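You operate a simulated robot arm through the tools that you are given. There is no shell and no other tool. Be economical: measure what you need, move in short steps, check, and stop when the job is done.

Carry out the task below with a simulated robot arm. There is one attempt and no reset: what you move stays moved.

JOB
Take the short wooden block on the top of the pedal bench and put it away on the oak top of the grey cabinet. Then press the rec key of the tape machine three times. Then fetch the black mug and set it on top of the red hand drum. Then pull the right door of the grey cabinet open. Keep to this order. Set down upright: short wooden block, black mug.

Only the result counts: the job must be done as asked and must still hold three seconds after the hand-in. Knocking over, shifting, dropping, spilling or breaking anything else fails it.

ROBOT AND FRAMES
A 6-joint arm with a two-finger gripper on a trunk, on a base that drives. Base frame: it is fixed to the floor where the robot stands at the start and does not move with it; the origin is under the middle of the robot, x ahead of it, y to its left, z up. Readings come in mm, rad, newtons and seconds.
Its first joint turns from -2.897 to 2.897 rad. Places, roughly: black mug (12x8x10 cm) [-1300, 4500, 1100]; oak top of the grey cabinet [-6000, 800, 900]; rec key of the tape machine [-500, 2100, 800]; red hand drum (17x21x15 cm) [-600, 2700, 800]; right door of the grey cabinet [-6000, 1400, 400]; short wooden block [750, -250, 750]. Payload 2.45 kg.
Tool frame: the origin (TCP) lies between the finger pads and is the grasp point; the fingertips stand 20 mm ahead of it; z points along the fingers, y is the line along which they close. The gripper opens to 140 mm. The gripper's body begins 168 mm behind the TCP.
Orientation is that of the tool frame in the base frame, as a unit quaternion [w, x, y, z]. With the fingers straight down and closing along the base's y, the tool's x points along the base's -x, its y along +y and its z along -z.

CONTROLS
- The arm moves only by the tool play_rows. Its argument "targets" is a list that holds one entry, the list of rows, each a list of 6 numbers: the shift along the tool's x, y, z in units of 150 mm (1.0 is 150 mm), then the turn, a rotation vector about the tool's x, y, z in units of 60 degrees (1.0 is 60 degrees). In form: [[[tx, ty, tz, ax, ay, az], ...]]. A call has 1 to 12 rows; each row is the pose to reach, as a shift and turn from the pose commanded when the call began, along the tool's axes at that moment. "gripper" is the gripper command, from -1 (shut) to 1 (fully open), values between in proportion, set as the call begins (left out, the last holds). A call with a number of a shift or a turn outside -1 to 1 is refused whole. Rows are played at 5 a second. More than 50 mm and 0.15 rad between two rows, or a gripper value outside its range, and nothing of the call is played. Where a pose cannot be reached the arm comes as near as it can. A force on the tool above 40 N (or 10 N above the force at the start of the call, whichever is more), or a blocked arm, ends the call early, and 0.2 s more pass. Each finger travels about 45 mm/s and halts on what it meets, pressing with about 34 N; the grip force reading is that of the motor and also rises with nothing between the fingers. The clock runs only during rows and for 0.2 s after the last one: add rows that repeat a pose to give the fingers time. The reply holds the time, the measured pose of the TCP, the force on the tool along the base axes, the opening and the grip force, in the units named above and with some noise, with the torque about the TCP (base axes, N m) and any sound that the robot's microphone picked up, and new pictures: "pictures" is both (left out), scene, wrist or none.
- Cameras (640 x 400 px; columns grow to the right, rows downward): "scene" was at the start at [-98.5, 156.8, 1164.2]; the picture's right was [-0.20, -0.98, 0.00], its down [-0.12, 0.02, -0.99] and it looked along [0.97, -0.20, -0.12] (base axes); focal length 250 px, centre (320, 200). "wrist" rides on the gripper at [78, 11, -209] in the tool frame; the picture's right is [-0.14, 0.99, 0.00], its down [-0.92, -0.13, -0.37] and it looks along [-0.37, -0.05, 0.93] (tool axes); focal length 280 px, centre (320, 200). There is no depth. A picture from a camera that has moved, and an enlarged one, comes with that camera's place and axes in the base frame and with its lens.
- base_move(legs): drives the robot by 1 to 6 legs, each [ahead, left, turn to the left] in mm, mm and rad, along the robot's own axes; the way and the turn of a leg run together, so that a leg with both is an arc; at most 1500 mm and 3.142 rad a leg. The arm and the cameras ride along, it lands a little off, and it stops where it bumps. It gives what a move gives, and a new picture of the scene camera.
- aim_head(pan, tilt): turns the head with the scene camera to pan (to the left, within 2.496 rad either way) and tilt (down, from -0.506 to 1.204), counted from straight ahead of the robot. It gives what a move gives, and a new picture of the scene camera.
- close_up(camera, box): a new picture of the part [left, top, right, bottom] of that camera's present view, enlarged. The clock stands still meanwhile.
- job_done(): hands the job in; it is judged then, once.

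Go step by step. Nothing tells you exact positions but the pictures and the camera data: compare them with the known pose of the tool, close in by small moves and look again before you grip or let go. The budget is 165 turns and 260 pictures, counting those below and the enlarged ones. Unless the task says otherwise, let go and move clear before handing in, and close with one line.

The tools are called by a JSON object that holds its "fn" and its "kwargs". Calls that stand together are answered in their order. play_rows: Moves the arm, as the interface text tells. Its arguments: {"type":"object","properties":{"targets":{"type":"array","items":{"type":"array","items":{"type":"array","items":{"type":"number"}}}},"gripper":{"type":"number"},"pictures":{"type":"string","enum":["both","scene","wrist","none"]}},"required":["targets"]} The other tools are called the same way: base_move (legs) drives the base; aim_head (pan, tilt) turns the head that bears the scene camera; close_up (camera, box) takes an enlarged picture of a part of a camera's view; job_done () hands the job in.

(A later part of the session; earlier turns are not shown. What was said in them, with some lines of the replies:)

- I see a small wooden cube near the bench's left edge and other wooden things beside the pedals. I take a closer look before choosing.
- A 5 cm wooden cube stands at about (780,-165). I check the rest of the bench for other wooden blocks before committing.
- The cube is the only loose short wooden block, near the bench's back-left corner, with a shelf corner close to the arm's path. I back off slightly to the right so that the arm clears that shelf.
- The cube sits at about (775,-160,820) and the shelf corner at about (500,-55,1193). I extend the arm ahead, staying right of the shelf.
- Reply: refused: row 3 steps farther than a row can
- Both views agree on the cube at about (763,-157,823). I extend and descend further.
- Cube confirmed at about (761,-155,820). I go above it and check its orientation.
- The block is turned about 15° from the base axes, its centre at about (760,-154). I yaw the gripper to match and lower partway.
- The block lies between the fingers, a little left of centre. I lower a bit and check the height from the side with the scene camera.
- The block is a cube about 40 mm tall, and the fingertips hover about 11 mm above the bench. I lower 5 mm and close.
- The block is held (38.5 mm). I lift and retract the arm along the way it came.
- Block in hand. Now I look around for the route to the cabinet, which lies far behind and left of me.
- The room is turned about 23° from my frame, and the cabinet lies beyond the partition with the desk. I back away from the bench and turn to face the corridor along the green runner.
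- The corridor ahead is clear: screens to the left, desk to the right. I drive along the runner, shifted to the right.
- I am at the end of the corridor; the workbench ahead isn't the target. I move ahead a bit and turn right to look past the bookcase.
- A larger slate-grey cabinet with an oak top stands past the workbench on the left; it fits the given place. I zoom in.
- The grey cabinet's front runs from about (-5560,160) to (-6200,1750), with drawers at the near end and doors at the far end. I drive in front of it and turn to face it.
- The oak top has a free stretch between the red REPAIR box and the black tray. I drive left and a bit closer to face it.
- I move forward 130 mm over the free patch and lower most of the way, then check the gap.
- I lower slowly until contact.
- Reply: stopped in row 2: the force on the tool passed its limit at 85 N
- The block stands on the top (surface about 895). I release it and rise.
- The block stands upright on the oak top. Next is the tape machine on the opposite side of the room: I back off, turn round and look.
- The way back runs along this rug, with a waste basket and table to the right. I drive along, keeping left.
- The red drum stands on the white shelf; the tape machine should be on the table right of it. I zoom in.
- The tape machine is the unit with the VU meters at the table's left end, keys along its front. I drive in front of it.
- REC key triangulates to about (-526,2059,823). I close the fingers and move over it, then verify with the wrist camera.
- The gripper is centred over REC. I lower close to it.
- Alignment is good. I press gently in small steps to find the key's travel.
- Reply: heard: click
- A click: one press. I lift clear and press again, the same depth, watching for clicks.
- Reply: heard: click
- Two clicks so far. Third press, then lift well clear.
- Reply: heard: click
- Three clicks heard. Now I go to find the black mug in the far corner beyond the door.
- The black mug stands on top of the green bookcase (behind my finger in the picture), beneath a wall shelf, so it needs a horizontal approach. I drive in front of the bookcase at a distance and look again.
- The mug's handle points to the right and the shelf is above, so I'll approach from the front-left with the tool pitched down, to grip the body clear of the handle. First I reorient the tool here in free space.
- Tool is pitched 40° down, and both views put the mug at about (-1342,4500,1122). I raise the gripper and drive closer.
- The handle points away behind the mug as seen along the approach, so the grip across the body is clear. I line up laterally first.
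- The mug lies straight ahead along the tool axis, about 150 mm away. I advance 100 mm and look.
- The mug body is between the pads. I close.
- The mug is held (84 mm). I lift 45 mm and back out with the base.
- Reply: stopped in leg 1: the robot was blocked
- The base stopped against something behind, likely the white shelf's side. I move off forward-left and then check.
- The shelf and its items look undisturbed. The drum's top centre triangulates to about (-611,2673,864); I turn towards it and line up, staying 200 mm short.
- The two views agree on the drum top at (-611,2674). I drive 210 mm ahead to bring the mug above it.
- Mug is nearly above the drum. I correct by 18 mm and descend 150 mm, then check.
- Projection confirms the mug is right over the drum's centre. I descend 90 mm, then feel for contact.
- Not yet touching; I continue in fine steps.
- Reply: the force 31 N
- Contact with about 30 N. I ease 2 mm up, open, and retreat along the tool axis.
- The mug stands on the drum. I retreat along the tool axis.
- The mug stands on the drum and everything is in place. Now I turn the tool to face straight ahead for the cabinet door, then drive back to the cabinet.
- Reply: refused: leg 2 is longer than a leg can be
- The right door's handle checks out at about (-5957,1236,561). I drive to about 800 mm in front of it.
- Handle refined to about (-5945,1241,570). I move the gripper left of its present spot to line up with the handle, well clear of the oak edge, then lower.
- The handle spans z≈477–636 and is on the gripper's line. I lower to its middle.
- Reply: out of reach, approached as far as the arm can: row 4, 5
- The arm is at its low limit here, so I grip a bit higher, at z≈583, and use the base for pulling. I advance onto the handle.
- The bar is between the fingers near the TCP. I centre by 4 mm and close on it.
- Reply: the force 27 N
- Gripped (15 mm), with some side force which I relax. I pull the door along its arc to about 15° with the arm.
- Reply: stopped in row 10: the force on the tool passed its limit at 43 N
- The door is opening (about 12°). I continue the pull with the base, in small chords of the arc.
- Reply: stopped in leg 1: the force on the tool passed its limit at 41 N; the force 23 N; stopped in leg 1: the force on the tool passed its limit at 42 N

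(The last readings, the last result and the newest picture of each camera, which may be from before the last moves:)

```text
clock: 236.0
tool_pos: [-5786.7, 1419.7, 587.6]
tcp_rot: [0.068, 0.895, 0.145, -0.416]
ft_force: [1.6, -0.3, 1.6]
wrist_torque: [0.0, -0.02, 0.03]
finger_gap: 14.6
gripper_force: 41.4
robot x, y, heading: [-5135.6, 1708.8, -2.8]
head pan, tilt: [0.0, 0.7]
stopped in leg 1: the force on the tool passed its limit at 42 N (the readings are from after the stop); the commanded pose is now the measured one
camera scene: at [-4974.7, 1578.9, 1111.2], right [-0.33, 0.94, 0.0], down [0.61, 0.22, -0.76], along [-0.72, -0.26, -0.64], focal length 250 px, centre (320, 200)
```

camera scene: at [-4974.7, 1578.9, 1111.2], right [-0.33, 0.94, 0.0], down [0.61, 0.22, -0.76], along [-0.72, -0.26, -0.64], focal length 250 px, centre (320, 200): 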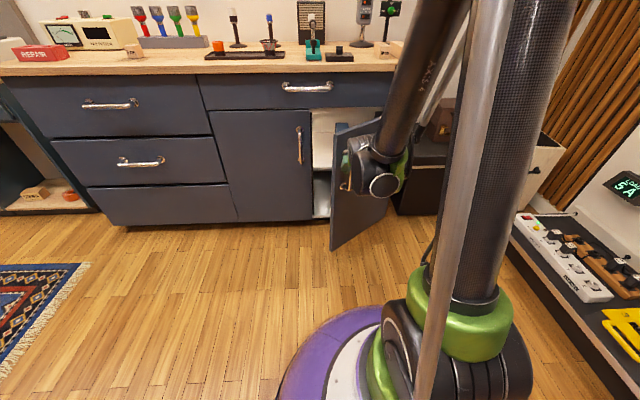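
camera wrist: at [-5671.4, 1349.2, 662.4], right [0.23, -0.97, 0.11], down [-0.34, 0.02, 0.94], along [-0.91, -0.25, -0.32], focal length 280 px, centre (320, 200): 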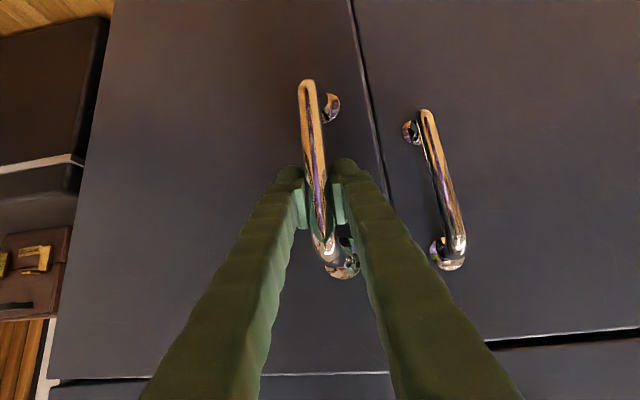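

Door at about 42°. I continue with two more small chords.

{"fn": "base_move", "kwargs": {"legs": [[-29, -42, 0]]}}

{"fn": "base_move", "kwargs": {"legs": [[-21, -46, 0]]}}

```text
clock: 237.1
tool_pos: [-5769.5, 1466.8, 587.4]
tcp_rot: [0.069, 0.895, 0.146, -0.415]
ft_force: [1.1, -0.6, 7.4]
wrist_torque: [0.0, 0.06, -0.08]
finger_gap: 15.1
gripper_force: 41.2
robot x, y, heading: [-5118.2, 1755.3, -2.799]
head pan, tilt: [0.0, 0.7]
stopped in leg 1: the force on the tool passed its limit at 42 N (the readings are from after the stop); the commanded pose is now the measured one
camera scene: at [-4960.9, 1627.3, 1111.2], right [-0.34, 0.94, 0.0], down [0.61, 0.22, -0.77], along [-0.72, -0.26, -0.64], focal length 250 px, centre (320, 200)
```

scene: 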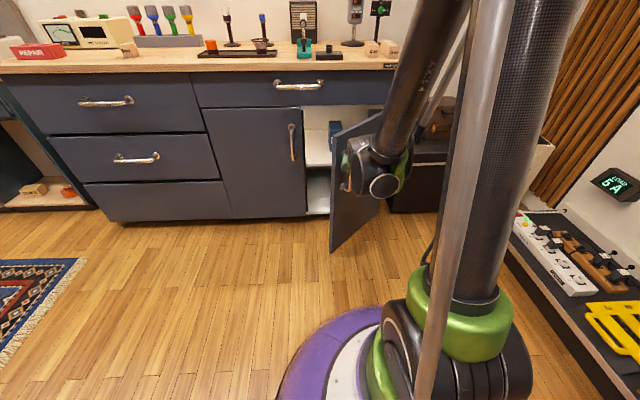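

```text
clock: 237.9
tool_pos: [-5763.7, 1494.5, 587.9]
tcp_rot: [0.072, 0.895, 0.148, -0.414]
ft_force: [0.4, -0.1, 7.3]
wrist_torque: [0.1, 0.09, -0.08]
finger_gap: 15.2
gripper_force: 41.6
robot x, y, heading: [-5116.6, 1786.2, -2.791]
head pan, tilt: [0.0, 0.7]
stopped in leg 1: the force on the tool passed its limit at 45 N (the readings are from after the stop); the commanded pose is now the measured one
camera scene: at [-4957.4, 1657.3, 1111.2], right [-0.34, 0.94, 0.0], down [0.61, 0.22, -0.77], along [-0.72, -0.26, -0.64], focal length 250 px, centre (320, 200)
```

scene: 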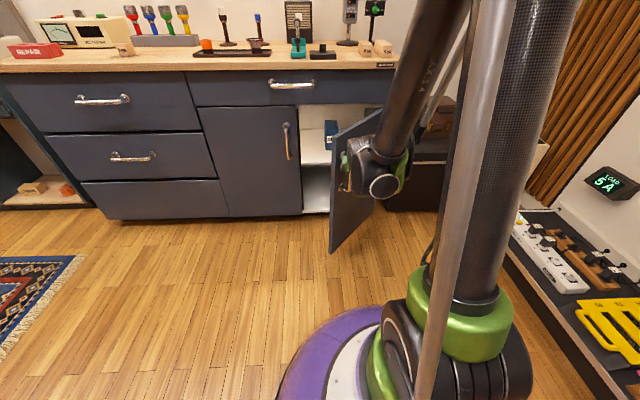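

Door at about 55°. One more chord, mostly sideways.

{"fn": "base_move", "kwargs": {"legs": [[-10, -45, 0]]}}

{"fn": "close_up", "kwargs": {"camera": "wrist", "box": [0, 0, 640, 400]}}

```text
clock: 238.8
tool_pos: [-5759.7, 1507.0, 588.9]
tcp_rot: [0.074, 0.895, 0.15, -0.414]
ft_force: [1.8, 0.2, 6.6]
wrist_torque: [0.15, 0.1, -0.05]
finger_gap: 15.2
gripper_force: 41.0
robot x, y, heading: [-5119.0, 1800.1, -2.797]
head pan, tilt: [0.0, 0.7]
stopped in leg 1: the force on the tool passed its limit at 52 N (the readings are from after the stop); the commanded pose is now the measured one
camera scene: at [-4958.6, 1672.7, 1111.2], right [-0.34, 0.94, 0.0], down [0.61, 0.22, -0.77], along [-0.72, -0.26, -0.64], focal length 250 px, centre (320, 200)
```

scene: 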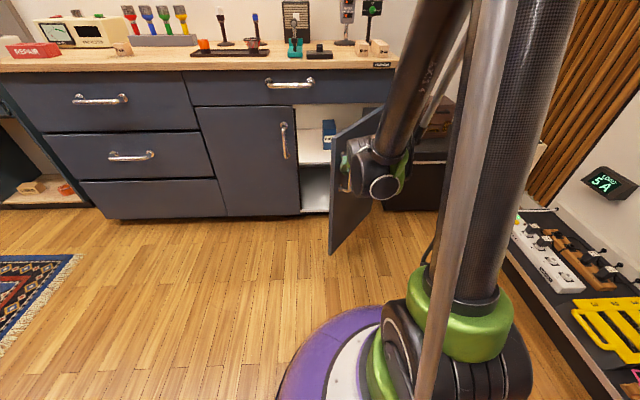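

```text
1.00 times, centred on (320, 200) of wrist (not enlarged: the box is as wide or as high as the picture)
camera zoom: at [-5559.5, 1566.6, 662.8], right [0.24, -0.96, 0.11], down [-0.34, 0.02, 0.94], along [-0.91, -0.27, -0.32], focal length 280 px, centre (320, 200)
```

zoom: 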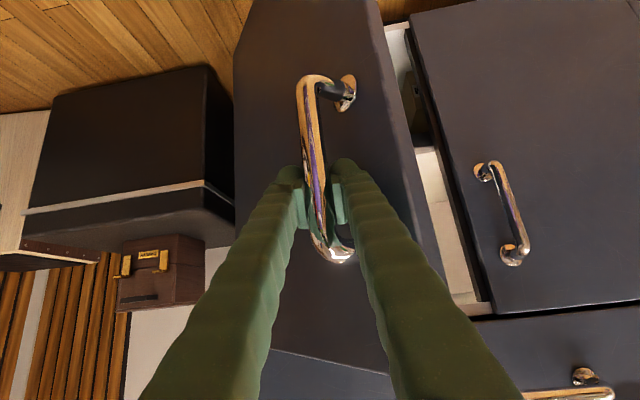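

The left finger now bears on the door. I open the fingers a little and back straight out with the base to view the door.

{"fn": "play_rows", "kwargs": {"targets": [[[0, 0, 0, 0, 0, 0], [0, 0, 0, 0, 0, 0]]], "gripper": -0.6, "pictures": "none"}}

{"fn": "base_move", "kwargs": {"legs": [[-200, 0, 0]]}}

{"fn": "close_up", "kwargs": {"camera": "wrist", "box": [0, 0, 640, 400]}}

```text
clock: 239.3
tool_pos: [-5760.5, 1506.6, 587.5]
tcp_rot: [0.074, 0.896, 0.15, -0.412]
ft_force: [0.0, 0.6, -0.3]
wrist_torque: [-0.02, 0.04, 0.01]
finger_gap: 28.4
gripper_force: 0.6
robot x, y, heading: [-5115.4, 1799.1, -2.795]
head pan, tilt: [0.0, 0.7]
```

```text
clock: 240.9
tool_pos: [-5572.4, 1579.6, 587.4]
tcp_rot: [0.072, 0.896, 0.148, -0.413]
ft_force: [0.6, 0.7, -0.5]
wrist_torque: [-0.05, 0.03, -0.03]
finger_gap: 28.0
gripper_force: 0.0
robot x, y, heading: [-4930.0, 1872.4, -2.804]
head pan, tilt: [0.0, 0.7]
camera scene: at [-4770.0, 1739.9, 1111.2], right [-0.34, 0.94, 0.0], down [0.61, 0.22, -0.76], along [-0.72, -0.26, -0.64], focal length 250 px, centre (320, 200)
```

scene: 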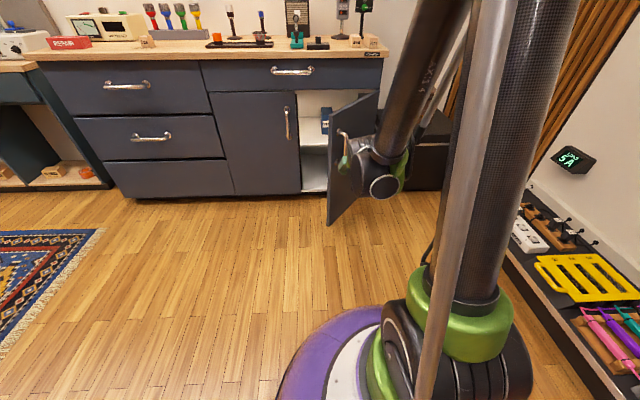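

```text
1.00 times, centred on (320, 200) of wrist (not enlarged: the box is as wide or as high as the picture)
camera zoom: at [-5371.6, 1637.4, 662.6], right [0.24, -0.97, 0.11], down [-0.34, 0.03, 0.94], along [-0.91, -0.26, -0.32], focal length 280 px, centre (320, 200)
```

zoom: 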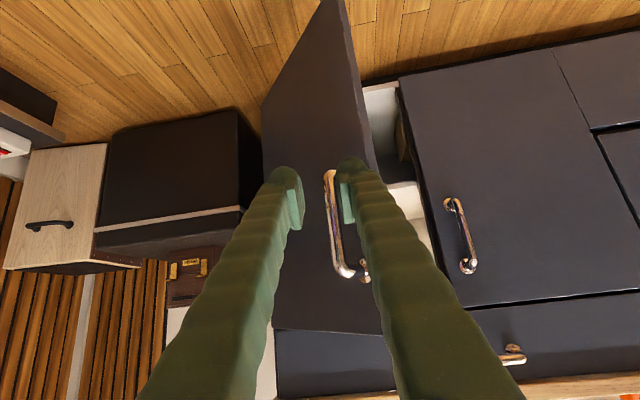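

The door stays open at about 55–60°. To open it wider, I close the fingers, go round the door's free edge and push it from the inside.

{"fn": "play_rows", "kwargs": {"targets": [[[0, 0, 0, 0, 0, 0], [0, 0, 0, 0, 0, 0]]], "gripper": -1, "pictures": "none"}}

{"fn": "base_move", "kwargs": {"legs": [[0, 135, 0], [150, 0, 0]]}}

{"fn": "close_up", "kwargs": {"camera": "wrist", "box": [0, 0, 640, 400]}}

```text
clock: 241.6
tool_pos: [-5572.6, 1579.0, 587.9]
tcp_rot: [0.072, 0.896, 0.147, -0.414]
ft_force: [-1.2, -0.2, -0.3]
wrist_torque: [-0.01, -0.02, -0.01]
finger_gap: 0.2
gripper_force: 18.6
robot x, y, heading: [-4928.2, 1869.0, -2.799]
head pan, tilt: [0.0, 0.7]
```

```text
clock: 243.8
tool_pos: [-5668.4, 1401.7, 586.4]
tcp_rot: [0.072, 0.896, 0.148, -0.413]
ft_force: [-0.4, 0.4, 0.0]
wrist_torque: [0.04, -0.02, 0.01]
finger_gap: 0.0
gripper_force: 29.1
robot x, y, heading: [-5022.6, 1691.9, -2.797]
head pan, tilt: [0.0, 0.7]
camera scene: at [-4865.5, 1561.8, 1111.2], right [-0.34, 0.94, 0.0], down [0.61, 0.22, -0.76], along [-0.72, -0.26, -0.64], focal length 250 px, centre (320, 200)
```

scene: 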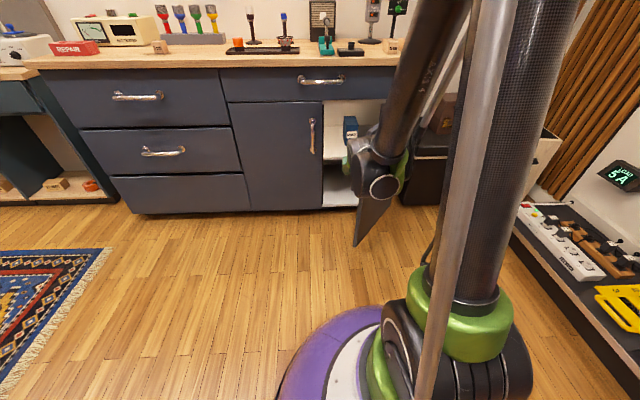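

```text
1.00 times, centred on (320, 200) of wrist (not enlarged: the box is as wide or as high as the picture)
camera zoom: at [-5467.0, 1459.2, 662.6], right [0.24, -0.97, 0.11], down [-0.34, 0.03, 0.94], along [-0.91, -0.26, -0.32], focal length 280 px, centre (320, 200)
```

zoom: 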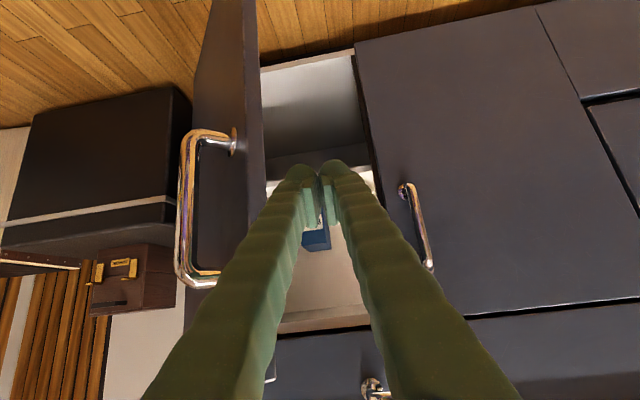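

The fingers are just inside the free edge. I advance 70 mm and push right.

{"fn": "base_move", "kwargs": {"legs": [[70, 0, 0], [0, -110, 0]]}}

{"fn": "close_up", "kwargs": {"camera": "wrist", "box": [0, 0, 640, 400]}}

```text
clock: 245.7
tool_pos: [-5772.5, 1483.1, 588.0]
tcp_rot: [0.071, 0.896, 0.147, -0.413]
ft_force: [0.5, -0.7, -0.6]
wrist_torque: [-0.01, 0.0, 0.0]
finger_gap: 0.2
gripper_force: 29.9
robot x, y, heading: [-5127.9, 1774.2, -2.806]
head pan, tilt: [0.0, 0.7]
camera scene: at [-4969.6, 1642.6, 1111.2], right [-0.33, 0.94, 0.0], down [0.61, 0.22, -0.76], along [-0.72, -0.26, -0.64], focal length 250 px, centre (320, 200)
```

scene: 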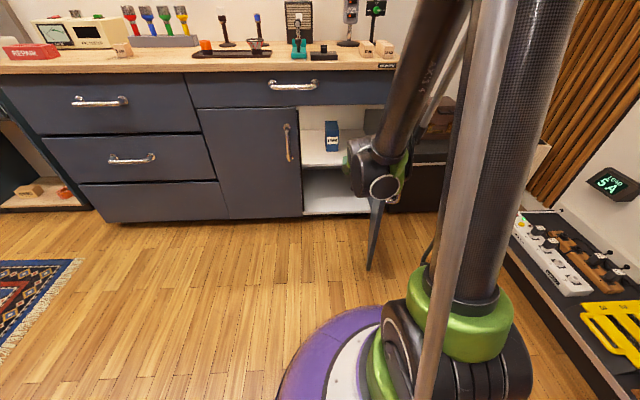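

```text
1.00 times, centred on (320, 200) of wrist (not enlarged: the box is as wide or as high as the picture)
camera zoom: at [-5571.3, 1540.8, 662.6], right [0.23, -0.97, 0.11], down [-0.34, 0.03, 0.94], along [-0.91, -0.26, -0.32], focal length 280 px, centre (320, 200)
```

zoom: 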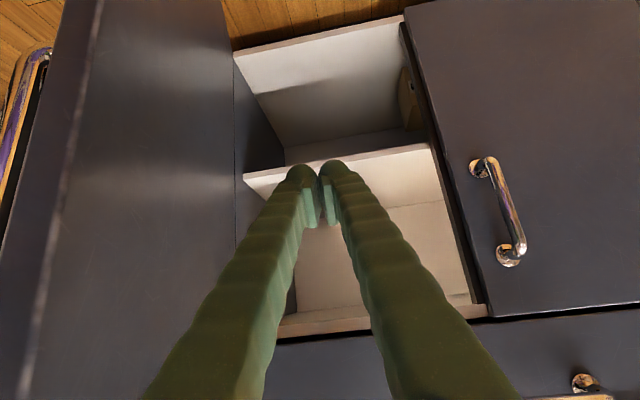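

The door is now open about 80°. I move off to the left, back away and check.

{"fn": "base_move", "kwargs": {"legs": [[0, 60, 0], [-500, 0, 0]]}}

{"fn": "aim_head", "kwargs": {"pan": 0.0, "tilt": 0.35}}

```text
clock: 249.2
tool_pos: [-5275.7, 1601.2, 586.6]
tcp_rot: [0.069, 0.897, 0.142, -0.414]
ft_force: [0.2, 0.9, -0.1]
wrist_torque: [0.03, 0.0, -0.02]
finger_gap: 0.0
gripper_force: 29.6
robot x, y, heading: [-4630.0, 1884.9, -2.808]
head pan, tilt: [0.0, 0.7]
camera scene: at [-4472.3, 1752.8, 1111.2], right [-0.33, 0.95, 0.0], down [0.61, 0.21, -0.76], along [-0.72, -0.25, -0.64], focal length 250 px, centre (320, 200)
```

scene: 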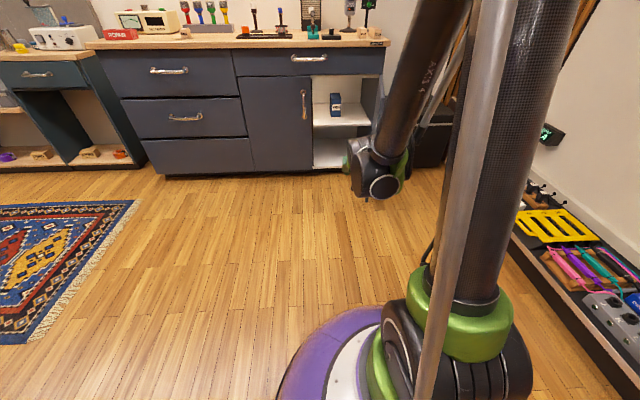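

```text
clock: 250.0
tool_pos: [-5275.4, 1600.9, 587.5]
tcp_rot: [0.07, 0.897, 0.141, -0.414]
ft_force: [0.0, -0.2, -0.1]
wrist_torque: [-0.03, -0.01, 0.0]
finger_gap: 0.0
gripper_force: 29.5
robot x, y, heading: [-4632.4, 1882.1, -2.811]
head pan, tilt: [0.0, 0.351]
camera scene: at [-4480.1, 1750.2, 1142.6], right [-0.33, 0.95, 0.0], down [0.33, 0.11, -0.94], along [-0.89, -0.31, -0.34], focal length 250 px, centre (320, 200)
```

scene: 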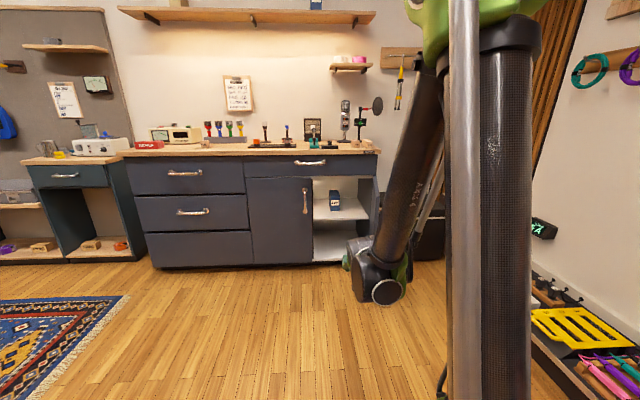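

{"fn": "close_up", "kwargs": {"camera": "scene", "box": [120, 90, 400, 270]}}

{"fn": "close_up", "kwargs": {"camera": "wrist", "box": [0, 0, 640, 400]}}

```text
2.22 times, centred on (260, 180) of scene
camera zoom: at [-4480.1, 1750.2, 1142.6], right [-0.33, 0.95, 0.0], down [0.33, 0.11, -0.94], along [-0.89, -0.31, -0.34], focal length 556 px, centre (453, 244)
```

zoom: 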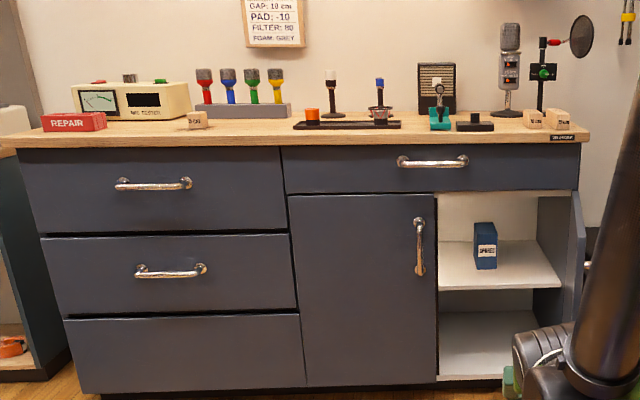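

```text
1.00 times, centred on (320, 200) of wrist (not enlarged: the box is as wide or as high as the picture)
camera zoom: at [-5075.0, 1656.8, 662.6], right [0.23, -0.97, 0.11], down [-0.34, 0.03, 0.94], along [-0.91, -0.25, -0.32], focal length 280 px, centre (320, 200)
```

zoom: 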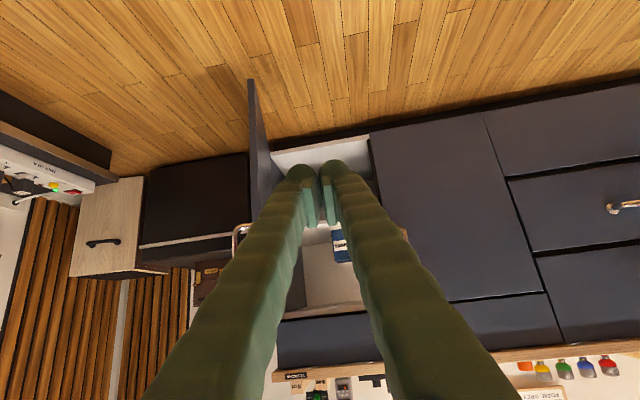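

The door stands wide open, the block is upright on the oak top, the mug is on the drum, and the arm is clear. I hand in.

{"fn": "job_done", "kwargs": {}}

```text
The job is handed in.
```

All four steps were done in order, and I've handed the job in. The short block is upright on the oak top. The rec key was pressed three times, with three clicks heard. The black mug is upright on the red hand drum. The right cabinet door is open about 80°. The base bumped something once while backing away with the mug, probably the white shelf, but nothing on the shelf looked moved.
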